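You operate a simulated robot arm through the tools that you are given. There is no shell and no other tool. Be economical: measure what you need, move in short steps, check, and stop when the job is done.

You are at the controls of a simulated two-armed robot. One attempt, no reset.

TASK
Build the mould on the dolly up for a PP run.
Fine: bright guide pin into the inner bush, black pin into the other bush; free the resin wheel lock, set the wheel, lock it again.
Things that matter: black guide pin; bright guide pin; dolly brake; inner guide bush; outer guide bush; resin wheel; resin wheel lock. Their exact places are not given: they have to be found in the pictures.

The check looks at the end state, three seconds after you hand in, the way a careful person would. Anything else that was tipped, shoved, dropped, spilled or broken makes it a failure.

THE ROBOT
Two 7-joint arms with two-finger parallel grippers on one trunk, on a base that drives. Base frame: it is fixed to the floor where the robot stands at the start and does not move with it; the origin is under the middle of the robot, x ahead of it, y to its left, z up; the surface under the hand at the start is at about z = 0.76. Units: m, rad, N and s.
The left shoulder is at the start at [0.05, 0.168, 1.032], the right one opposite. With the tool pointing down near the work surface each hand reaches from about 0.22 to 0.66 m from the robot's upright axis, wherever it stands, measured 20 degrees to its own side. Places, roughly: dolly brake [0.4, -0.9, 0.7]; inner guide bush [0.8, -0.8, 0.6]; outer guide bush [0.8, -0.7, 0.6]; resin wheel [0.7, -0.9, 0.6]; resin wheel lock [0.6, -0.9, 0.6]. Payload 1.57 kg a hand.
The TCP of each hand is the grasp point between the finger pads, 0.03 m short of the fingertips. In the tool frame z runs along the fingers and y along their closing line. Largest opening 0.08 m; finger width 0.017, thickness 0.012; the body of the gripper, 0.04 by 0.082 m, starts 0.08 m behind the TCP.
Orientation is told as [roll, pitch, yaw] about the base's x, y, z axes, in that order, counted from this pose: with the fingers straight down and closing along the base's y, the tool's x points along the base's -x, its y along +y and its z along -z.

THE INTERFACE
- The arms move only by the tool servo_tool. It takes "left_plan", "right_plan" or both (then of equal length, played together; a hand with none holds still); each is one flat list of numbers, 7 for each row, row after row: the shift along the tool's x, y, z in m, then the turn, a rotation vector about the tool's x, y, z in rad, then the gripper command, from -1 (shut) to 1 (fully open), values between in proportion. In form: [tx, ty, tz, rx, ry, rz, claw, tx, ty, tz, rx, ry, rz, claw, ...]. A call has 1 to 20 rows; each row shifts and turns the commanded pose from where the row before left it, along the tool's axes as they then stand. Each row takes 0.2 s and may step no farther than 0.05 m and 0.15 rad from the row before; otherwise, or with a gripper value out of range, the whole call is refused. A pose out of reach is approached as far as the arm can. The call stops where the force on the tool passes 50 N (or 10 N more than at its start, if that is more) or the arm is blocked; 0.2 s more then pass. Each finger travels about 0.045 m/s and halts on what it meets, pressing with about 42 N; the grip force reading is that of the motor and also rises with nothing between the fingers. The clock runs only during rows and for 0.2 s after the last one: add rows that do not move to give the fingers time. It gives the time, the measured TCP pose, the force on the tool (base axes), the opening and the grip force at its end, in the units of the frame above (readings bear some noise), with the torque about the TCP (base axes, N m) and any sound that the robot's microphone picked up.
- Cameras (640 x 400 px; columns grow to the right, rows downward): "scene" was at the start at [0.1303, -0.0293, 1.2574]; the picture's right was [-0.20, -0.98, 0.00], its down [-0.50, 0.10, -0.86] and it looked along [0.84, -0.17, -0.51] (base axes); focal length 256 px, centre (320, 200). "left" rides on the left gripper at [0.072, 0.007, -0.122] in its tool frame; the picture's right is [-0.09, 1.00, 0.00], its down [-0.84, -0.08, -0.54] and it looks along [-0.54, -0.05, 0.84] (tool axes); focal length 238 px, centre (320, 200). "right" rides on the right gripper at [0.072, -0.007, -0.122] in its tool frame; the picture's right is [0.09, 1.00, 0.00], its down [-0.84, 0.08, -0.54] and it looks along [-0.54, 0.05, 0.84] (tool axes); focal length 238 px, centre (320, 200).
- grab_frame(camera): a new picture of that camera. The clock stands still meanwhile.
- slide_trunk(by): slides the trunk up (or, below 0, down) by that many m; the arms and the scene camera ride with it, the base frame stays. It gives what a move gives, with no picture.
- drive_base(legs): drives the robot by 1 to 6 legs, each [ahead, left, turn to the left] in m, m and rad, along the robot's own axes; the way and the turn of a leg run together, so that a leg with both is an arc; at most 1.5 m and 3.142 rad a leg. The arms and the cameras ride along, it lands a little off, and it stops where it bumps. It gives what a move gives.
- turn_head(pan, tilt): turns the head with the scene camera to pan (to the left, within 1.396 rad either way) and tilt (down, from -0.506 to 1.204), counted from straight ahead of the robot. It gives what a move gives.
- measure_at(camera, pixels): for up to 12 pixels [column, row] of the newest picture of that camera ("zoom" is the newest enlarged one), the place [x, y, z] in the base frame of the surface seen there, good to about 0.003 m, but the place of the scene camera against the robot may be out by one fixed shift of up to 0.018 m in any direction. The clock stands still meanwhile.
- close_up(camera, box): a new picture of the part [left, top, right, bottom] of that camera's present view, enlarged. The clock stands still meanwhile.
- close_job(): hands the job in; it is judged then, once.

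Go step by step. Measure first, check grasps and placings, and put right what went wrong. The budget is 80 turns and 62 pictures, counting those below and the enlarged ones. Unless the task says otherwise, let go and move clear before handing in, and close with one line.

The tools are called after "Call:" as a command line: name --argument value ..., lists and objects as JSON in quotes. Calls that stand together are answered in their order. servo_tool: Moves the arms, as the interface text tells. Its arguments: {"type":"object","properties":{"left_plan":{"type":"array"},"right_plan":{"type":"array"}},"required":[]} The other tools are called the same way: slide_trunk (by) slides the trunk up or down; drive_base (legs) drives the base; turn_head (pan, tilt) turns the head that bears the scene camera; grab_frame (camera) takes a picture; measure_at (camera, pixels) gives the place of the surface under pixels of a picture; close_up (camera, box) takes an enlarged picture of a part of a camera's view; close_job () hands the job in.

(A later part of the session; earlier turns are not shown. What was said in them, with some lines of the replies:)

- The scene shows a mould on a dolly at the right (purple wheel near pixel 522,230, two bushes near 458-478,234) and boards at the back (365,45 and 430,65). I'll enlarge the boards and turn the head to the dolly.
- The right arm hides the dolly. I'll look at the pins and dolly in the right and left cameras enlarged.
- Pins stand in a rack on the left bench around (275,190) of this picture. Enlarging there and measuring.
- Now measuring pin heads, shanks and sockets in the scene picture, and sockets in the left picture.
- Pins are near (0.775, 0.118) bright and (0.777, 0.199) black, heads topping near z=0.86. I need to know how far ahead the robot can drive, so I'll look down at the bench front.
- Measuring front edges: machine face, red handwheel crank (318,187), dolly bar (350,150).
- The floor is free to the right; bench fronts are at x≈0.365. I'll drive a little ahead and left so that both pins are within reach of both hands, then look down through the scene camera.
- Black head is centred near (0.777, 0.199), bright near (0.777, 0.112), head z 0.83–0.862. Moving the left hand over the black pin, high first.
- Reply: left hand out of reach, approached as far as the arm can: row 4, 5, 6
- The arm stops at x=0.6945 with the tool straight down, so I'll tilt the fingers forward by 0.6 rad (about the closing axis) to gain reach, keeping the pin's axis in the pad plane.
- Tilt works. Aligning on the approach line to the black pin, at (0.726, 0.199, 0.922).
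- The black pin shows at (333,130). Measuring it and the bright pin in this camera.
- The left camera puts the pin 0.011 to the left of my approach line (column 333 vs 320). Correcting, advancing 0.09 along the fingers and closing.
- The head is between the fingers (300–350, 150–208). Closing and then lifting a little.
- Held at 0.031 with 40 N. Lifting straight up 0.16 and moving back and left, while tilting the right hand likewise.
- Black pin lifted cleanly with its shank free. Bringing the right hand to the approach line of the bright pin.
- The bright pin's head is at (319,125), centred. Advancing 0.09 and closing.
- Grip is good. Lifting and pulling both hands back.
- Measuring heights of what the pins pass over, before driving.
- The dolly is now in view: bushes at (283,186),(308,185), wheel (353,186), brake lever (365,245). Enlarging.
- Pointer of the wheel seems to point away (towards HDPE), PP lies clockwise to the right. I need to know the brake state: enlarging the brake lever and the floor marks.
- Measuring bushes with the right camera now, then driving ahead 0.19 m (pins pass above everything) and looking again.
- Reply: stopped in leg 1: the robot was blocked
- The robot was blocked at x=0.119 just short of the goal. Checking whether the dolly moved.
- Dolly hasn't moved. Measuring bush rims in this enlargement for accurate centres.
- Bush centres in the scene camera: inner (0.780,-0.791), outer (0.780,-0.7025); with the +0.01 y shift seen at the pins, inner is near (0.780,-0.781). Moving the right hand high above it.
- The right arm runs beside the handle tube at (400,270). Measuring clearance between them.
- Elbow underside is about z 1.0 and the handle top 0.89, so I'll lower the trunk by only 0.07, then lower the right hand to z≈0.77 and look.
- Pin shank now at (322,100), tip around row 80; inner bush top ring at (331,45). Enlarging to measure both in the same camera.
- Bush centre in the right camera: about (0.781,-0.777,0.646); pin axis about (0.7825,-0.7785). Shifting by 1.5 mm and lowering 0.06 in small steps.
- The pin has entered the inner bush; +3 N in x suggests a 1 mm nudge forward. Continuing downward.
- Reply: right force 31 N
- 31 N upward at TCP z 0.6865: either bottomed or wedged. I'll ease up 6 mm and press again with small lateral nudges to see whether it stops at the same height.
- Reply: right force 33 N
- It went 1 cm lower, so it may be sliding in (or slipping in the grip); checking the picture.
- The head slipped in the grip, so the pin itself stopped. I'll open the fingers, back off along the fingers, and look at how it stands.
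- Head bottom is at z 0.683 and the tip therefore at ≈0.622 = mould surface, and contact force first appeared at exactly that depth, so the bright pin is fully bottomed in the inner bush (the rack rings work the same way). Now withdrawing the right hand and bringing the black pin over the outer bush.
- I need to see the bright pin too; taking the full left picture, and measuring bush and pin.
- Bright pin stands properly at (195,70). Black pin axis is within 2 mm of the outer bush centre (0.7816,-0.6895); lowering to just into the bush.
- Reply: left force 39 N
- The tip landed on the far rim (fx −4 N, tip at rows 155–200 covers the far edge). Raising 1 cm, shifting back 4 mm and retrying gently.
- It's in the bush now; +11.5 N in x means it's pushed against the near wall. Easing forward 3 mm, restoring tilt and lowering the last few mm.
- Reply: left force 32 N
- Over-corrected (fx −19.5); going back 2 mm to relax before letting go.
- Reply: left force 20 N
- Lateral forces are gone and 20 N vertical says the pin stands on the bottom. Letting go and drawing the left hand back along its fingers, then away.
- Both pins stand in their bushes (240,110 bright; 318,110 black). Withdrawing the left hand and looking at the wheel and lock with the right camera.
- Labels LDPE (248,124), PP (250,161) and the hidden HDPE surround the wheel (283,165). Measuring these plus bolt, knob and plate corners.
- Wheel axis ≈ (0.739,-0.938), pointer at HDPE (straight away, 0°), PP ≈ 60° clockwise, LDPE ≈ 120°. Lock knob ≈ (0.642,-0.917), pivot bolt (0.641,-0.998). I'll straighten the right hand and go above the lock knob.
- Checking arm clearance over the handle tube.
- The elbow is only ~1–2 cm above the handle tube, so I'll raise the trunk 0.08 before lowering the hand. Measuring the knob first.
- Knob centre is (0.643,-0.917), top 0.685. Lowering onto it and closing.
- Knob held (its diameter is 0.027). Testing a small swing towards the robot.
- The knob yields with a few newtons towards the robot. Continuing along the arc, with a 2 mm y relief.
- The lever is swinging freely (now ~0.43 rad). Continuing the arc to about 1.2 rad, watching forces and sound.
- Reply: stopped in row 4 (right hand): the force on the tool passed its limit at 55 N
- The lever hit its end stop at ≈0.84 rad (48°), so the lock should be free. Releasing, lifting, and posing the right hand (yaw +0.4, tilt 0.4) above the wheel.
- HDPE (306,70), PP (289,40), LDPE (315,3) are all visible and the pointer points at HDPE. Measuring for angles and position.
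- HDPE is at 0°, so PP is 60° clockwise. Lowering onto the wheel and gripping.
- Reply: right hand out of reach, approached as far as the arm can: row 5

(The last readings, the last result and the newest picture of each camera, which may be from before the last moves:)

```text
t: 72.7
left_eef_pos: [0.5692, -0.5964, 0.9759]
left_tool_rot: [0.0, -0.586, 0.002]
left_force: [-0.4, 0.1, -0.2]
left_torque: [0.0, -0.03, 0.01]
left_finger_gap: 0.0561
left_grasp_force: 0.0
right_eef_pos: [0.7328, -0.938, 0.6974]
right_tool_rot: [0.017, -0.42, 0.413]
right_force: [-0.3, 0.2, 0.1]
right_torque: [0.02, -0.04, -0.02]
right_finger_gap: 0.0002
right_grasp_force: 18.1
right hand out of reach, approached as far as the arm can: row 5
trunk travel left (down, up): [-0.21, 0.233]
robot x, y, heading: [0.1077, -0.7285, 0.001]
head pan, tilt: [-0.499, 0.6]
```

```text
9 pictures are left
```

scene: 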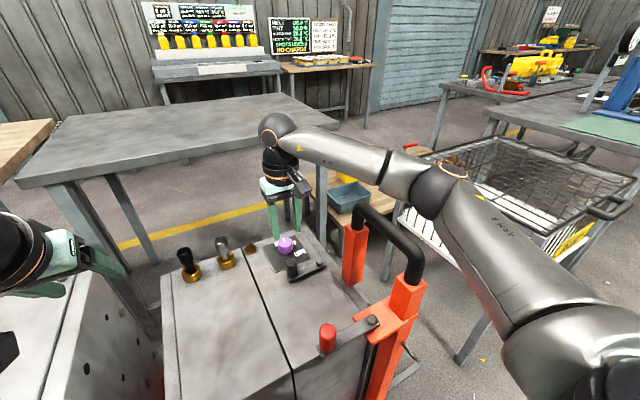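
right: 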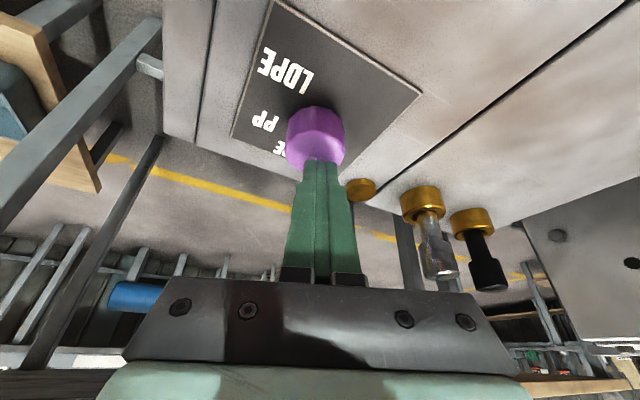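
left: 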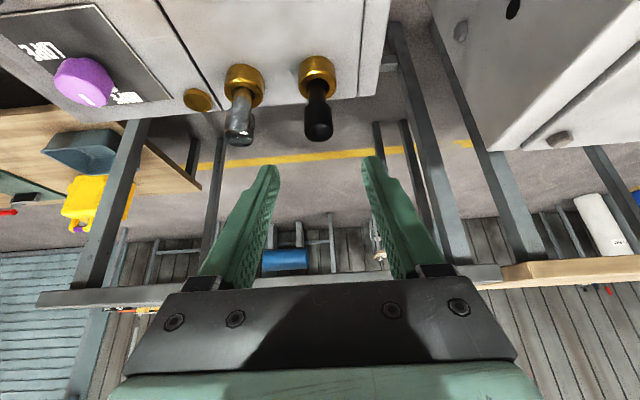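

The arm's reach ended at z 0.697, just above the wheel. Opening, lifting slightly, tilting a bit more and lowering the trunk 0.035.

Call:
servo_tool --right_plan '[0.0, 0, -0.02, 0, 0, 0, 0.4, 0, 0, -0.02, 0, 0, 0, 0.4, 0, 0, 0, 0, -0.09, 0, 0.4, 0, 0, 0, 0, -0.09, 0, 0.4, 0, 0, 0, 0, 0, 0, 0.4]'

Call:
slide_trunk --by -0.035

Call:
turn_head --pan -0.6 --tilt 0.65

Call:
grab_frame --camera "scene"

```text
t: 73.9
left_eef_pos: [0.5707, -0.5971, 0.9761]
left_tool_rot: [0.0, -0.586, 0.003]
left_force: [0.4, 0.0, 0.8]
left_torque: [-0.01, 0.0, 0.01]
left_finger_gap: 0.0561
left_grasp_force: 0.0
right_eef_pos: [0.7173, -0.9442, 0.7334]
right_tool_rot: [0.019, -0.599, 0.412]
right_force: [-0.2, -0.1, 0.4]
right_torque: [0.0, 0.02, 0.02]
right_finger_gap: 0.0561
right_grasp_force: 0.0
trunk travel left (down, up): [-0.21, 0.233]
robot x, y, heading: [0.1065, -0.7294, -0.0]
head pan, tilt: [-0.499, 0.6]
```

```text
t: 74.7
left_eef_pos: [0.5664, -0.5949, 0.9432]
left_tool_rot: [-0.004, -0.588, 0.005]
left_force: [0.1, 0.0, 0.1]
left_torque: [-0.01, 0.05, 0.0]
left_finger_gap: 0.056
left_grasp_force: 0.0
right_eef_pos: [0.7212, -0.9454, 0.7128]
right_tool_rot: [0.01, -0.619, 0.413]
right_force: [0.0, 0.5, -0.9]
right_torque: [0.0, 0.01, -0.01]
right_finger_gap: 0.0561
right_grasp_force: 0.0
trunk travel left (down, up): [-0.175, 0.268]
robot x, y, heading: [0.1085, -0.7287, 0.002]
head pan, tilt: [-0.499, 0.6]
```

```text
t: 75.4
left_eef_pos: [0.568, -0.5939, 0.9438]
left_tool_rot: [-0.002, -0.59, 0.003]
left_force: [-0.4, -0.2, 0.4]
left_torque: [-0.02, 0.0, -0.01]
left_finger_gap: 0.0559
left_grasp_force: 0.0
right_eef_pos: [0.7221, -0.9433, 0.7117]
right_tool_rot: [0.011, -0.619, 0.414]
right_force: [0.3, -0.1, 0.1]
right_torque: [0.04, 0.01, -0.02]
right_finger_gap: 0.0559
right_grasp_force: 0.1
trunk travel left (down, up): [-0.175, 0.268]
robot x, y, heading: [0.1059, -0.7289, -0.0]
head pan, tilt: [-0.6, 0.649]
```

```text
8 pictures are left
```

scene: 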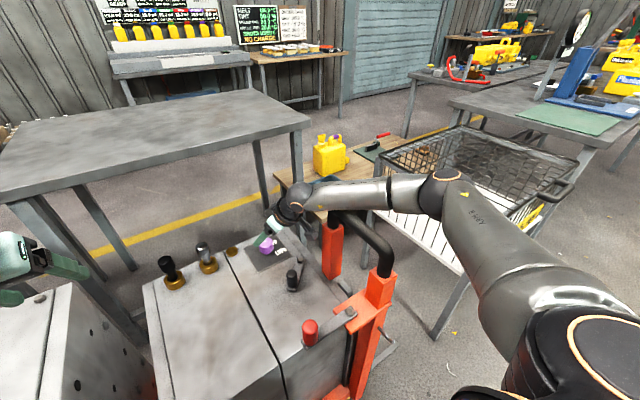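

Trouble: the right hand only sank 2 cm for 3.5 cm of trunk, so its forearm is probably resting on the handle tube (345,215). Raising the trunk back at once; the left hand with the base further right is a better choice for wheel and lock. Measuring the trolley for clearance.

Call:
slide_trunk --by 0.06

Call:
measure_at --camera "scene" --pixels '[[380, 155], [537, 232], [455, 220], [435, 337], [460, 125], [585, 170], [340, 213], [385, 250], [290, 272], [309, 326], [335, 245], [345, 193]]'

```text
t: 76.4
left_eef_pos: [0.5702, -0.5962, 1.0008]
left_tool_rot: [0.0, -0.587, 0.003]
left_force: [-0.9, -1.0, -0.3]
left_torque: [-0.01, -0.02, 0.0]
left_finger_gap: 0.0562
left_grasp_force: 0.0
right_eef_pos: [0.717, -0.9453, 0.7584]
right_tool_rot: [0.019, -0.596, 0.412]
right_force: [0.2, 0.0, 0.4]
right_torque: [0.02, 0.01, 0.0]
right_finger_gap: 0.056
right_grasp_force: 0.0
trunk travel left (down, up): [-0.235, 0.208]
robot x, y, heading: [0.11, -0.7282, -0.001]
head pan, tilt: [-0.6, 0.649]
```

```text
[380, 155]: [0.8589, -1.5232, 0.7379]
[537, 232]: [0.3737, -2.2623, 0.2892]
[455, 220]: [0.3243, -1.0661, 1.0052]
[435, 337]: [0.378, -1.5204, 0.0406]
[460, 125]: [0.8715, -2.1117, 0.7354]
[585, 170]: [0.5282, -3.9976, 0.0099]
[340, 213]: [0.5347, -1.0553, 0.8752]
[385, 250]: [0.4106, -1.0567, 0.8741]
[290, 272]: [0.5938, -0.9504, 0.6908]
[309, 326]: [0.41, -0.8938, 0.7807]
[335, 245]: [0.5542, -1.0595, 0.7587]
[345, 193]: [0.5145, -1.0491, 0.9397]
```

The arm is free again and the handle hasn't moved (same coordinates). Lifting and tucking the right hand.

Call:
servo_tool --right_plan '[-0.0225, 0, -0.0331, 0, 0, 0, 0.4, -0.0225, 0, -0.0331, 0, 0, 0, 0.4, -0.0225, 0, -0.0331, 0, 0, 0, 0.4, -0.0225, 0, -0.0331, 0, 0, 0, 0.4, -0.0225, 0, -0.0331, 0, 0, 0, 0.4, 0, 0, 0, 0, 0.149, 0, 0, 0, 0, 0, 0, 0.149, 0, 0, 0, 0, 0, 0, 0.149, 0, 0, 0, 0, 0, 0, 0.149, 0, 0, 0, 0, 0, 0, 0, 0.137, 0, 0, 0, 0, 0, 0, 0.137, 0, 0, 0, 0, 0, 0, 0.137, 0, 0.044, 0, 0, 0, 0, 0, 0, 0.044, 0, 0, 0, 0, 0, 0, 0.044, 0, -0.02, 0, 0, 0, 0, 0.044, 0, -0.03, 0, 0, 0, 0, 0.044, 0, -0.02, 0, 0, 0, 0, 0, 0, 0, 0, 0, 0, 0]'

Call:
drive_base --legs '[[-0.005, -0.27, 0]]'

```text
refused: row 16 steps farther than a row can; nothing moved
```

```text
t: 77.6
left_eef_pos: [0.5689, -0.636, 1.0006]
left_tool_rot: [0.001, -0.587, 0.005]
left_force: [0.5, -0.9, -0.2]
left_torque: [-0.04, -0.05, 0.0]
left_finger_gap: 0.0561
left_grasp_force: 0.1
right_eef_pos: [0.721, -0.9723, 0.7649]
right_tool_rot: [0.038, -0.618, 0.415]
right_force: [2.8, 0.3, -1.7]
right_torque: [0.09, 0.0, 0.2]
right_finger_gap: 0.056
right_grasp_force: 0.0
trunk travel left (down, up): [-0.235, 0.208]
robot x, y, heading: [0.1058, -0.7655, -0.0]
head pan, tilt: [-0.6, 0.649]
stopped in leg 1: the robot was blocked; the commanded pose is now the measured one
```

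The servo call was refused and the base then drove with the arm untucked, touching something after 4 cm. Driving straight back, then checking for any shift.

Call:
drive_base --legs '[[0, 0.04, 0]]'

Call:
servo_tool --right_plan '[-0.0225, 0, -0.0331, 0, 0, 0, 0.4, -0.0225, 0, -0.0331, 0, 0, 0, 0.4, -0.0225, 0, -0.0331, 0, 0, 0, 0.4, -0.0225, 0, -0.0331, 0, 0, 0, 0.4, -0.0225, 0, -0.0331, 0, 0, 0, 0.4, 0, 0, 0, 0, 0.149, 0, 0, 0, 0, 0, 0, 0.149, 0, 0, 0, 0, 0, 0, 0.149, 0, 0, 0, 0, 0, 0, 0.149, 0, 0, 0, 0, 0, 0, 0, 0.137, 0, 0, 0, 0, 0, 0, 0.137, 0, 0, 0, 0, 0, 0, 0.137, 0, 0.044, 0, 0, 0, 0, 0, 0, 0.044, 0, 0, 0, 0, 0, 0, 0.042, 0, -0.02, 0, 0, 0, 0, 0.04, 0, -0.028, 0, 0, 0, 0, 0.04, 0, -0.02, 0, 0, 0, 0, 0, 0, 0, 0, 0, 0, 0]'

Call:
grab_frame --camera "scene"

```text
t: 78.7
left_eef_pos: [0.569, -0.5953, 1.0016]
left_tool_rot: [-0.002, -0.588, 0.005]
left_force: [0.2, -0.1, 0.3]
left_torque: [-0.05, 0.02, -0.01]
left_finger_gap: 0.0559
left_grasp_force: 0.1
right_eef_pos: [0.7198, -0.932, 0.7642]
right_tool_rot: [0.038, -0.617, 0.414]
right_force: [-0.6, 0.3, -0.1]
right_torque: [0.02, -0.02, 0.01]
right_finger_gap: 0.056
right_grasp_force: 0.1
trunk travel left (down, up): [-0.235, 0.208]
robot x, y, heading: [0.1082, -0.7299, 0.002]
head pan, tilt: [-0.6, 0.649]
```

```text
t: 82.5
left_eef_pos: [0.5697, -0.5945, 1.0005]
left_tool_rot: [0.0, -0.587, 0.006]
left_force: [-0.1, -0.3, 0.1]
left_torque: [-0.02, -0.01, 0.03]
left_finger_gap: 0.056
left_grasp_force: 0.0
right_eef_pos: [0.4984, -0.9503, 0.9592]
right_tool_rot: [0.183, -0.325, -0.01]
right_force: [0.0, 0.0, 0.0]
right_torque: [0.0, 0.01, 0.01]
right_finger_gap: 0.0398
right_grasp_force: 0.0
right hand out of reach, approached as far as the arm can: row 8, 9
trunk travel left (down, up): [-0.235, 0.208]
robot x, y, heading: [0.1097, -0.7307, 0.004]
head pan, tilt: [-0.6, 0.649]
```

```text
7 pictures are left
```

scene: 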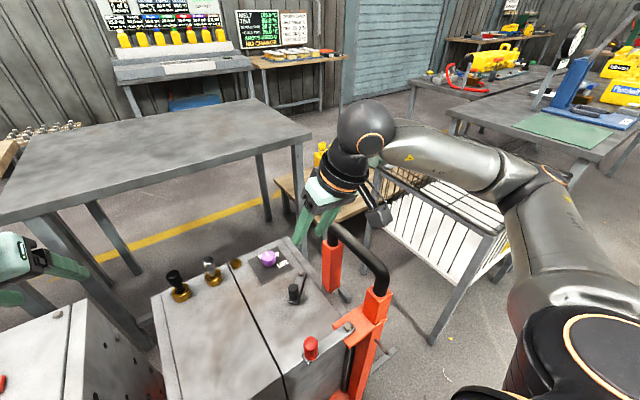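

Checking whether the dolly or its brake shifted.

Call:
measure_at --camera "scene" --pixels '[[311, 343], [292, 287], [384, 270], [345, 235], [268, 258], [174, 277], [210, 264], [350, 328], [318, 190], [382, 215]]'

Call:
close_up --camera "scene" --box '[150, 220, 390, 370]'

```text
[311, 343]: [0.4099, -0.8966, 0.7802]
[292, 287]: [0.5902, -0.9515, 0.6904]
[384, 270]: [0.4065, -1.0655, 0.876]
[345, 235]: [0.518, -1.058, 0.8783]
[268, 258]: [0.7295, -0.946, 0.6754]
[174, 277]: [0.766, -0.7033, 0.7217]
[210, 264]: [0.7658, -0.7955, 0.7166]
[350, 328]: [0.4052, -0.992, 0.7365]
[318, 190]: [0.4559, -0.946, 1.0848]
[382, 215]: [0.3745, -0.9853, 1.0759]
```

```text
2.67 times, centred on (270, 295) of scene
```

zoom: 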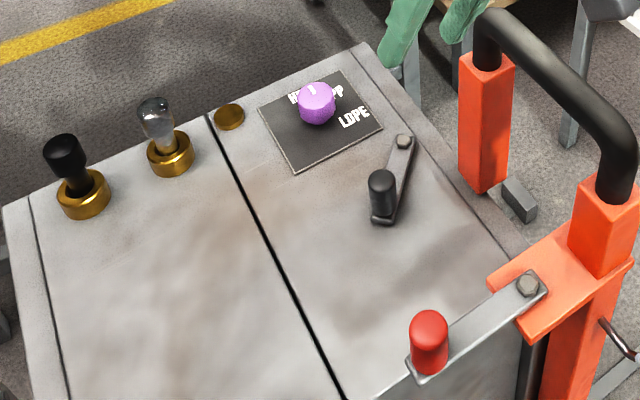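

Everything is where it was; the lock lever has swung out as intended. Raising and straightening the right hand before moving the base.

Call:
servo_tool --right_plan '[0, 0, -0.04, 0, 0.1, 0, 0, 0, 0, -0.04, 0, 0.1, 0, 0, 0, 0, -0.03, -0.1, 0.1, 0, 0, 0, 0, 0, 0, 0, 0, 0]'

Call:
slide_trunk --by 0.05

```text
t: 83.5
left_eef_pos: [0.5695, -0.5955, 1.0009]
left_tool_rot: [0.001, -0.587, 0.004]
left_force: [0.8, 0.2, 0.2]
left_torque: [0.01, 0.01, 0.0]
left_finger_gap: 0.0561
left_grasp_force: 0.0
right_eef_pos: [0.474, -0.97, 1.0661]
right_tool_rot: [0.276, -0.03, 0.05]
right_force: [0.2, 0.2, 0.2]
right_torque: [0.03, 0.0, 0.01]
right_finger_gap: 0.0401
right_grasp_force: 0.0
trunk travel left (down, up): [-0.235, 0.208]
robot x, y, heading: [0.1054, -0.7299, 0.002]
head pan, tilt: [-0.6, 0.649]
```

```text
t: 84.4
left_eef_pos: [0.5701, -0.5965, 1.0509]
left_tool_rot: [0.0, -0.586, 0.005]
left_force: [0.2, -0.2, -1.0]
left_torque: [0.02, 0.02, 0.0]
left_finger_gap: 0.0559
left_grasp_force: 0.1
right_eef_pos: [0.4754, -0.9702, 1.1161]
right_tool_rot: [0.274, -0.03, 0.048]
right_force: [-0.5, 0.5, -0.2]
right_torque: [-0.01, 0.04, -0.02]
right_finger_gap: 0.0399
right_grasp_force: 0.1
trunk travel left (down, up): [-0.285, 0.158]
robot x, y, heading: [0.1081, -0.7297, 0.007]
head pan, tilt: [-0.6, 0.649]
```

The bracket's post sticks out at (0.39,-1.06), so I'll back 2.5 cm and shift right only 0.17 m; from there the left hand's reach to the wheel equals what worked for the bright pin.

Call:
drive_base --legs '[[-0.025, 0, 0], [0, -0.17, 0]]'

```text
t: 86.9
left_eef_pos: [0.5457, -0.7684, 1.0511]
left_tool_rot: [0.0, -0.588, 0.003]
left_force: [0.1, 0.4, -0.7]
left_torque: [-0.01, 0.03, 0.01]
left_finger_gap: 0.0559
left_grasp_force: 0.1
right_eef_pos: [0.4485, -1.1415, 1.1162]
right_tool_rot: [0.275, -0.029, 0.045]
right_force: [-0.1, -1.1, -1.0]
right_torque: [0.02, 0.01, 0.01]
right_finger_gap: 0.0399
right_grasp_force: 0.1
trunk travel left (down, up): [-0.285, 0.158]
robot x, y, heading: [0.0832, -0.8964, 0.005]
head pan, tilt: [-0.6, 0.649]
```

Turning the base 0.3 rad to the right brings the left shoulder ~5 cm nearer to the wheel and takes the right arm away from the handle.

Call:
drive_base --legs '[[0, 0, -0.3]]'

```text
t: 88.3
left_eef_pos: [0.5612, -0.9078, 1.0504]
left_tool_rot: [0.0, -0.587, -0.294]
left_force: [-0.6, -0.5, -0.4]
left_torque: [0.0, 0.02, -0.03]
left_finger_gap: 0.0558
left_grasp_force: 0.0
right_eef_pos: [0.3605, -1.2394, 1.1156]
right_tool_rot: [0.275, -0.031, -0.252]
right_force: [0.0, 0.4, -0.6]
right_torque: [-0.02, 0.01, 0.02]
right_finger_gap: 0.0401
right_grasp_force: 0.1
trunk travel left (down, up): [-0.285, 0.158]
robot x, y, heading: [0.0809, -0.8953, -0.297]
head pan, tilt: [-0.6, 0.649]
```

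Clear on all sides. Lowering the trunk by 0.155 and checking the picture from the head.

Call:
slide_trunk --by -0.155

Call:
turn_head --pan -0.1 --tilt 0.65

Call:
grab_frame --camera "scene"

```text
t: 90.1
left_eef_pos: [0.5622, -0.9097, 0.8957]
left_tool_rot: [0.001, -0.587, -0.294]
left_force: [0.7, -0.4, 0.3]
left_torque: [0.02, 0.01, 0.0]
left_finger_gap: 0.0561
left_grasp_force: 0.0
right_eef_pos: [0.361, -1.2391, 0.9623]
right_tool_rot: [0.274, -0.029, -0.251]
right_force: [0.1, 0.1, -0.6]
right_torque: [0.02, 0.02, -0.04]
right_finger_gap: 0.04
right_grasp_force: 0.2
trunk travel left (down, up): [-0.13, 0.313]
robot x, y, heading: [0.0772, -0.8973, -0.3]
head pan, tilt: [-0.6, 0.649]
```

```text
t: 91.0
left_eef_pos: [0.5618, -0.9091, 0.8954]
left_tool_rot: [-0.001, -0.587, -0.295]
left_force: [0.0, 0.6, 0.3]
left_torque: [0.04, -0.02, 0.03]
left_finger_gap: 0.0559
left_grasp_force: 0.0
right_eef_pos: [0.3609, -1.2375, 0.9607]
right_tool_rot: [0.274, -0.03, -0.251]
right_force: [-0.1, 0.5, 0.4]
right_torque: [-0.02, 0.01, 0.0]
right_finger_gap: 0.0402
right_grasp_force: 0.1
trunk travel left (down, up): [-0.13, 0.313]
robot x, y, heading: [0.08, -0.8979, -0.298]
head pan, tilt: [-0.099, 0.649]
```

```text
5 pictures are left
```

scene: 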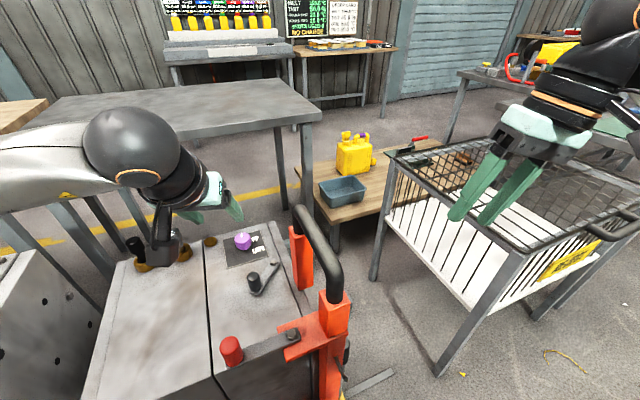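

The left arm has a free path. Orienting (yaw 0, tilt 0.45) and moving above the wheel.

Call:
servo_tool --left_plan '[0, 0, 0, -0.0817, 0, -0.1229, 0.5, 0, 0, 0, -0.0817, 0, -0.1229, 0.5, 0, 0, 0, 0, 0.137, 0, 0.5, -0.0159, -0.0048, 0.03265, 0, 0, 0, 0.5, -0.0159, -0.0048, 0.03265, 0, 0, 0, 0.5, -0.0159, -0.0048, 0.03265, 0, 0, 0, 0.5, -0.0159, -0.0048, 0.03265, 0, 0, 0, 0.5, -0.0159, -0.0048, 0.03265, 0, 0, 0, 0.5, -0.0159, -0.0048, 0.03265, 0, 0, 0, 0.5, 0, 0, 0, 0, 0, 0, 0.5]'

Call:
grab_frame --camera "left"

```text
t: 93.2
left_eef_pos: [0.7353, -0.9372, 0.7596]
left_tool_rot: [0.001, -0.449, 0.0]
left_force: [0.3, 0.8, -0.1]
left_torque: [-0.01, 0.03, -0.03]
left_finger_gap: 0.0599
left_grasp_force: 0.0
right_eef_pos: [0.3611, -1.2384, 0.9607]
right_tool_rot: [0.273, -0.03, -0.253]
right_force: [-0.2, -0.4, 0.6]
right_torque: [-0.02, 0.02, -0.01]
right_finger_gap: 0.0399
right_grasp_force: 0.1
trunk travel left (down, up): [-0.13, 0.313]
robot x, y, heading: [0.0815, -0.8992, -0.3]
head pan, tilt: [-0.099, 0.649]
```

```text
4 pictures are left
```

left: 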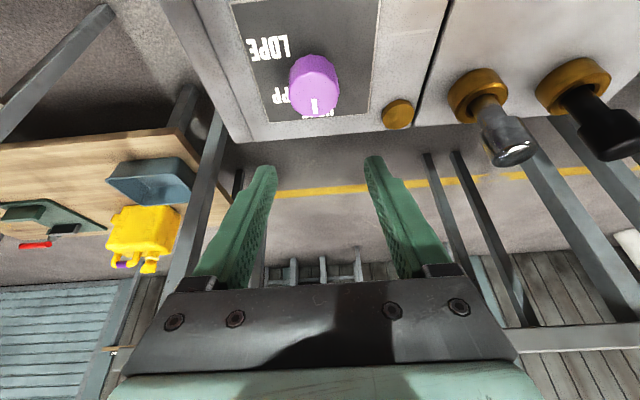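

Call:
measure_at --camera "left" --pixels '[[313, 85], [314, 105], [294, 85], [334, 85], [315, 63], [270, 48], [288, 96], [397, 114]]'

```text
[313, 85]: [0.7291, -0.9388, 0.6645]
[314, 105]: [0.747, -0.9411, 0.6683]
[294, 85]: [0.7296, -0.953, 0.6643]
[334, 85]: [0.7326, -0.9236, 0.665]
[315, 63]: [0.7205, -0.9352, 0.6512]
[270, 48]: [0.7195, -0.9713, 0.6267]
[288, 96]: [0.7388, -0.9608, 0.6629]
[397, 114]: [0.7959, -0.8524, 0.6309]
```

Wheel centre ≈ (0.740,-0.939), top 0.667. Lowering and gripping.

Call:
servo_tool --left_plan '[0.01447, -0.0007, 0.0284, 0, 0, 0, 0.5, 0.01447, -0.0007, 0.0284, 0, 0, 0, 0.5, 0.01447, -0.0007, 0.0284, 0, 0, 0, 0.5, 0, 0, 0, 0, 0, 0, 0.5, 0, 0, 0, 0, 0, 0, -1, 0, 0, 0, 0, 0, 0, -1, 0, 0, 0, 0, 0, 0, -1, 0, 0, 0, 0, 0, 0, -1]'

```text
t: 95.0
left_eef_pos: [0.7306, -0.9401, 0.663]
left_tool_rot: [0.0, -0.449, -0.001]
left_force: [-0.5, 1.6, -3.1]
left_torque: [-0.1, -0.58, -0.01]
left_finger_gap: 0.0409
left_grasp_force: 39.8
right_eef_pos: [0.3618, -1.2371, 0.9614]
right_tool_rot: [0.274, -0.03, -0.251]
right_force: [-0.9, -1.2, -0.4]
right_torque: [-0.03, -0.03, 0.01]
right_finger_gap: 0.0398
right_grasp_force: 0.1
trunk travel left (down, up): [-0.13, 0.313]
robot x, y, heading: [0.0806, -0.8968, -0.302]
head pan, tilt: [-0.099, 0.649]
```

Wheel held (0.041 wide). Turning clockwise about its axis, first half.

Call:
servo_tool --left_plan '[0, 0.001, 0, 0.0456, 0, 0.0946, -1, 0, 0.001, 0, 0.0456, 0, 0.0946, -1, 0, 0.001, 0, 0.0456, 0, 0.0946, -1, 0, 0.001, 0, 0.0456, 0, 0.0946, -1, 0, 0.001, 0, 0.0456, 0, 0.0946, -1, 0, 0, 0, 0, 0, 0, -1]'

```text
t: 96.4
left_eef_pos: [0.7321, -0.9338, 0.6645]
left_tool_rot: [-0.001, -0.447, -0.529]
left_force: [-0.3, -0.4, -4.9]
left_torque: [0.56, -0.05, -0.01]
left_finger_gap: 0.0409
left_grasp_force: 44.9
right_eef_pos: [0.3615, -1.2391, 0.961]
right_tool_rot: [0.273, -0.03, -0.252]
right_force: [-0.4, 0.2, -0.5]
right_torque: [0.0, 0.0, 0.02]
right_finger_gap: 0.0401
right_grasp_force: 0.1
trunk travel left (down, up): [-0.13, 0.313]
robot x, y, heading: [0.081, -0.8948, -0.297]
head pan, tilt: [-0.099, 0.649]
```

Turned 0.53 rad with no resistance about the axis. Second half.

Call:
servo_tool --left_plan '[0, 0.001, 0, 0.0456, 0, 0.0946, -1, 0, 0.001, 0, 0.0456, 0, 0.0946, -1, 0, 0.001, 0, 0.0456, 0, 0.0946, -1, 0, 0.001, 0, 0.0456, 0, 0.0946, -1, 0, 0.001, 0, 0.0452, 0, 0.0937, -1, 0, 0, 0, 0, 0, 0, -1]'

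Call:
close_up --camera "left" --box '[200, 60, 440, 210]'

```text
t: 97.8
left_eef_pos: [0.7336, -0.9331, 0.6646]
left_tool_rot: [-0.001, -0.446, -0.787]
left_force: [0.5, -4.1, -10.6]
left_torque: [0.19, -0.01, -0.01]
left_finger_gap: 0.0408
left_grasp_force: 45.0
left hand out of reach, approached as far as the arm can: row 3, 4, 5
right_eef_pos: [0.3602, -1.238, 0.9613]
right_tool_rot: [0.274, -0.031, -0.252]
right_force: [0.7, 0.4, 0.2]
right_torque: [0.03, 0.0, -0.05]
right_finger_gap: 0.0402
right_grasp_force: 0.0
trunk travel left (down, up): [-0.13, 0.313]
robot x, y, heading: [0.0814, -0.8991, -0.299]
head pan, tilt: [-0.099, 0.649]
```

```text
2.67 times, centred on (320, 135) of left
```

zoom: 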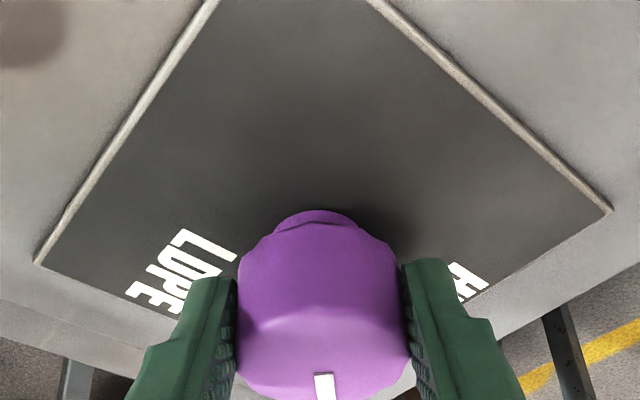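

Wrist limit at 0.787 rad; the pointer followed the hand exactly. Releasing, winding the hand back 0.6 rad in place and regripping for the last 0.26 rad.

Call:
servo_tool --left_plan '[0, 0, 0, 0, 0, 0, 0.5, 0, 0, 0, 0, 0, 0, 0.5, 0, 0, 0, 0, 0, 0, 0.5, 0, -0.001, 0, -0.0456, 0, -0.0946, 0.5, 0, -0.001, 0, -0.0456, 0, -0.0946, 0.5, 0, -0.001, 0, -0.0456, 0, -0.0946, 0.5, 0, -0.001, 0, -0.0456, 0, -0.0946, 0.5, 0, -0.001, 0, -0.0456, 0, -0.0946, 0.5, 0, 0, 0, 0, 0, 0, 0.5]'

```text
t: 99.8
left_eef_pos: [0.7324, -0.9353, 0.6645]
left_tool_rot: [0.002, -0.448, -0.26]
left_force: [-0.4, 0.5, 0.1]
left_torque: [0.02, -0.01, -0.01]
left_finger_gap: 0.06
left_grasp_force: 0.0
right_eef_pos: [0.3604, -1.2388, 0.9619]
right_tool_rot: [0.275, -0.029, -0.251]
right_force: [0.6, 0.0, 0.2]
right_torque: [-0.01, -0.04, -0.01]
right_finger_gap: 0.0401
right_grasp_force: 0.0
trunk travel left (down, up): [-0.13, 0.313]
robot x, y, heading: [0.0864, -0.8967, -0.298]
head pan, tilt: [-0.099, 0.649]
```

Call:
servo_tool --left_plan '[0, -0.002, 0, 0, 0, 0, 0.5, 0, 0, 0, 0, 0, 0, -1, 0, 0, 0, 0, 0, 0, -1, 0, 0, 0, 0, 0, 0, -1, 0, 0, 0, 0, 0, 0, -1, 0, 0.0008, 0, 0.0378, 0, 0.0785, -1, 0, 0.0008, 0, 0.0378, 0, 0.0785, -1, 0, 0.0008, 0, 0.0378, 0, 0.0785, -1, 0, 0, 0, 0, 0, 0, -1]'

```text
t: 101.8
left_eef_pos: [0.7316, -0.9351, 0.6663]
left_tool_rot: [0.0, -0.448, -0.526]
left_force: [-1.4, 0.7, -2.5]
left_torque: [-0.13, -0.23, 0.03]
left_finger_gap: 0.0414
left_grasp_force: 45.1
right_eef_pos: [0.3608, -1.2392, 0.9617]
right_tool_rot: [0.277, -0.029, -0.249]
right_force: [0.1, 0.3, 0.3]
right_torque: [0.01, 0.01, 0.01]
right_finger_gap: 0.0399
right_grasp_force: 0.1
trunk travel left (down, up): [-0.13, 0.313]
robot x, y, heading: [0.0778, -0.8992, -0.293]
head pan, tilt: [-0.099, 0.649]
```

Turned to −0.526, total ≈1.05 rad. Releasing, backing off, and looking.

Call:
servo_tool --left_plan '[0, 0, 0, 0, 0, 0, 0.5, 0, 0, 0, 0, 0, 0, 0.5, 0, 0, 0, 0, 0, 0, 0.5, 0, 0, -0.03, 0, 0, 0, 0.5, 0, 0, -0.035, 0, 0, 0, 0.5, 0, 0, -0.035, 0, 0, 0, 0.5, 0, 0, -0.035, 0, 0, 0, 0.5, 0, 0, 0, 0, 0, 0, 0.5]'

Call:
close_up --camera "left" --box '[160, 0, 480, 200]'

```text
t: 103.6
left_eef_pos: [0.6793, -0.906, 0.7864]
left_tool_rot: [0.001, -0.448, -0.524]
left_force: [-0.5, 0.5, -0.5]
left_torque: [0.0, -0.04, 0.02]
left_finger_gap: 0.06
left_grasp_force: 0.0
right_eef_pos: [0.3608, -1.2377, 0.961]
right_tool_rot: [0.275, -0.029, -0.252]
right_force: [0.0, -0.5, 0.5]
right_torque: [0.0, 0.02, -0.01]
right_finger_gap: 0.04
right_grasp_force: 0.1
trunk travel left (down, up): [-0.13, 0.313]
robot x, y, heading: [0.0797, -0.899, -0.295]
head pan, tilt: [-0.099, 0.649]
```

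```text
2.00 times, centred on (320, 100) of left
```

zoom: 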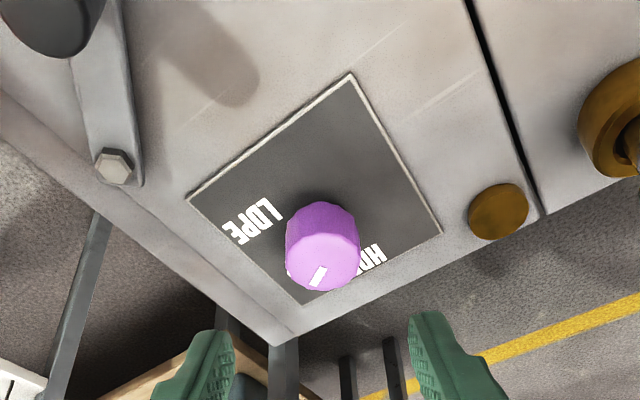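

The pointer now points between HDPE and LDPE, toward PP (hidden under it). Measuring its direction and the knob.

Call:
measure_at --camera "zoom" --pixels '[[314, 283], [322, 269], [322, 245], [290, 245], [356, 245], [258, 222], [370, 258], [40, 45], [115, 165], [60, 30], [110, 80]]'

```text
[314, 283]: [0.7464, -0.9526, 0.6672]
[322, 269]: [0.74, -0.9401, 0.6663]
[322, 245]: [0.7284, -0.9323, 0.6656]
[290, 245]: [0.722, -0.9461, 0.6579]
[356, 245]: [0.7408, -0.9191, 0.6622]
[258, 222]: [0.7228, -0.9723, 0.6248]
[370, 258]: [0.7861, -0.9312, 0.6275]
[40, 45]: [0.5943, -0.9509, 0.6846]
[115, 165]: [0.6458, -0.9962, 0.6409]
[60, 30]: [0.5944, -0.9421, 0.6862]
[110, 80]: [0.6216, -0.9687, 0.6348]
```

Pointer direction measures ≈60° clockwise, i.e. PP. Now straightening the left hand, going over the lock knob at (0.588,-0.943) and gripping it.

Call:
servo_tool --left_plan '[0, 0, 0, 0, 0.149, 0, 0.4, 0, 0, 0, 0, 0.149, 0, 0.4, 0, 0, 0, 0, 0.149, 0, 0.4, 0.0201, -0.0258, 0, 0, 0, 0, 0.4, 0.0201, -0.0258, 0, 0, 0, 0, 0.4, 0.0201, -0.0258, 0, 0, 0, 0, 0.4, 0, 0, 0, 0, 0, 0, 0.4]'

Call:
grab_frame --camera "left"

```text
t: 105.2
left_eef_pos: [0.5927, -0.9421, 0.786]
left_tool_rot: [-0.001, -0.002, -0.523]
left_force: [0.5, 0.0, 0.5]
left_torque: [-0.01, 0.01, 0.01]
left_finger_gap: 0.0563
left_grasp_force: 0.1
right_eef_pos: [0.3602, -1.2394, 0.9611]
right_tool_rot: [0.274, -0.03, -0.251]
right_force: [0.3, -0.4, 0.2]
right_torque: [0.0, 0.0, 0.0]
right_finger_gap: 0.0402
right_grasp_force: 0.1
trunk travel left (down, up): [-0.13, 0.313]
robot x, y, heading: [0.0798, -0.8985, -0.292]
head pan, tilt: [-0.099, 0.649]
```

```text
1 pictures are left
```

left: 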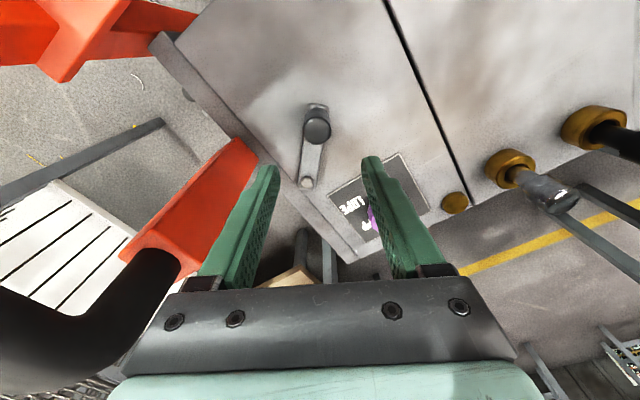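

The knob is at (317,128), the lever pointing to the bolt (305,180). Measuring them.

Call:
measure_at --camera "left" --pixels '[[317, 132], [317, 122], [308, 128], [326, 128], [305, 181], [312, 155]]'

```text
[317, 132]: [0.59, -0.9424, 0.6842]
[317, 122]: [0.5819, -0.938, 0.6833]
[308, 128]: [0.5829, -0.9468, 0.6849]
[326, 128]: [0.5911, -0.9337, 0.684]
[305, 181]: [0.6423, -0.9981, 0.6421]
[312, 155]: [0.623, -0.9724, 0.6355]
```

Call:
servo_tool --left_plan '[0.0046, -0.0014, 0.02, 0, 0, 0, 0.2, 0, 0, 0.043, 0, 0, 0, 0.2, 0, 0, 0.043, 0, 0, 0, 0.2, 0, 0, 0, 0, 0, 0, 0.2, 0, 0, 0, 0, 0, 0, -1, 0, 0, 0, 0, 0, 0, -1, 0, 0, 0, 0, 0, 0, -1, 0, 0, 0, 0, 0, 0, -1]'

```text
t: 107.0
left_eef_pos: [0.5886, -0.9412, 0.6805]
left_tool_rot: [0.0, -0.002, -0.523]
left_force: [1.7, -1.6, -3.6]
left_torque: [-0.12, -0.26, -0.02]
left_finger_gap: 0.0272
left_grasp_force: 38.4
right_eef_pos: [0.3607, -1.2384, 0.9606]
right_tool_rot: [0.274, -0.03, -0.251]
right_force: [-0.5, 0.5, -0.7]
right_torque: [0.01, -0.02, 0.0]
right_finger_gap: 0.0399
right_grasp_force: 0.2
trunk travel left (down, up): [-0.13, 0.313]
robot x, y, heading: [0.0843, -0.8986, -0.3]
head pan, tilt: [-0.099, 0.649]
5 turns are left
```

Knob held squarely. Swinging it back along the arc to its locked place.

Call:
servo_tool --left_plan '[-0.0043, 0.0112, 0, 0, 0, 0, -1, -0.0059, 0.0104, 0, 0, 0, 0, -1, -0.0074, 0.0095, 0, 0, 0, 0, -1, -0.0087, 0.0083, 0, 0, 0, 0, -1, -0.0105, 0.0072, 0, 0, 0, 0, -1, -0.003, 0.0015, 0, 0, 0, 0, -1, 0, 0, 0, 0, 0, 0, -1]'

```text
t: 108.6
left_eef_pos: [0.6455, -0.9189, 0.6828]
left_tool_rot: [0.001, 0.0, -0.524]
left_force: [-4.1, -2.0, -0.4]
left_torque: [-0.01, 0.42, -0.26]
left_finger_gap: 0.0271
left_grasp_force: 37.7
right_eef_pos: [0.3608, -1.2378, 0.9618]
right_tool_rot: [0.274, -0.029, -0.252]
right_force: [-0.5, 0.1, 0.3]
right_torque: [0.0, 0.02, 0.0]
right_finger_gap: 0.04
right_grasp_force: 0.2
trunk travel left (down, up): [-0.13, 0.313]
robot x, y, heading: [0.0776, -0.9006, -0.295]
head pan, tilt: [-0.099, 0.649]
4 turns are left
```

Back at (0.6455,-0.919), the original locked place. A small final push, then letting go and lifting clear.

Call:
servo_tool --left_plan '[-0.0035, 0.002, 0, 0, 0, 0, -1, 0, 0, 0, 0, 0, 0, -1, 0, 0, 0, 0, 0, 0, 0.1, 0, 0, 0, 0, 0, 0, 0.1, 0, 0, 0, 0, 0, 0, 0.1, 0, 0, -0.04, 0, 0, 0, 0.1, 0, 0, -0.04, 0, 0, 0, 0.1, 0, 0, -0.04, 0, 0, 0, 0.1, 0, 0, -0.04, 0, 0, 0, 0.1, 0.04, 0, -0.02, 0, 0, 0, 0.1, 0.04, 0, -0.02, 0, 0, 0, 0.1, 0.04, 0, -0.02, 0, 0, 0, 0.1, 0, 0, 0, 0, 0, 0, 0.1]'

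Call:
turn_head --pan 0.1 --tilt 0.75

Call:
close_up --camera "scene" --box '[120, 160, 420, 347]'

```text
t: 111.4
left_eef_pos: [0.5445, -0.8596, 0.9029]
left_tool_rot: [0.0, -0.001, -0.524]
left_force: [-0.6, 0.0, 0.0]
left_torque: [0.0, -0.01, -0.01]
left_finger_gap: 0.0441
left_grasp_force: 0.1
right_eef_pos: [0.3609, -1.2392, 0.9611]
right_tool_rot: [0.274, -0.029, -0.25]
right_force: [-0.1, -0.8, -0.4]
right_torque: [0.01, 0.04, 0.04]
right_finger_gap: 0.0397
right_grasp_force: 0.1
trunk travel left (down, up): [-0.13, 0.313]
robot x, y, heading: [0.0807, -0.8975, -0.296]
head pan, tilt: [-0.099, 0.649]
```

```text
t: 112.1
left_eef_pos: [0.5454, -0.8612, 0.9024]
left_tool_rot: [0.001, -0.001, -0.526]
left_force: [0.0, -0.3, 0.2]
left_torque: [-0.01, 0.01, -0.01]
left_finger_gap: 0.0439
left_grasp_force: 0.0
right_eef_pos: [0.3594, -1.2397, 0.9618]
right_tool_rot: [0.272, -0.029, -0.25]
right_force: [0.1, 0.2, 0.9]
right_torque: [-0.01, -0.02, 0.01]
right_finger_gap: 0.0399
right_grasp_force: 0.0
trunk travel left (down, up): [-0.13, 0.313]
robot x, y, heading: [0.0768, -0.8987, -0.292]
head pan, tilt: [0.099, 0.75]
```

```text
2.13 times, centred on (270, 254) of scene
3 turns are left
```

zoom: 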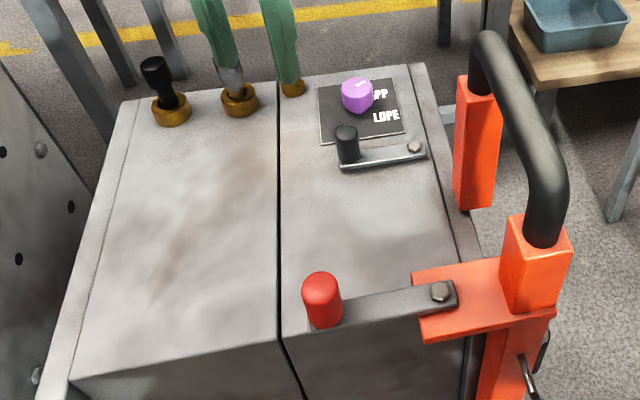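

The last picture shows the pins in both bushes, the wheel pointer towards PP, the lock lever back at its original angle and the brake lever as it was. Handing in.

Call:
close_job

```text
The job is handed in.
```

The mould is built up for PP and handed in: bright pin in the inner bush, black pin in the outer bush, resin wheel turned to PP and its lock back in its starting position. Along the way the base bumped to a stop twice and the right forearm seemed to rest on the dolly handle once. My measurements showed no shift of the dolly or brake.
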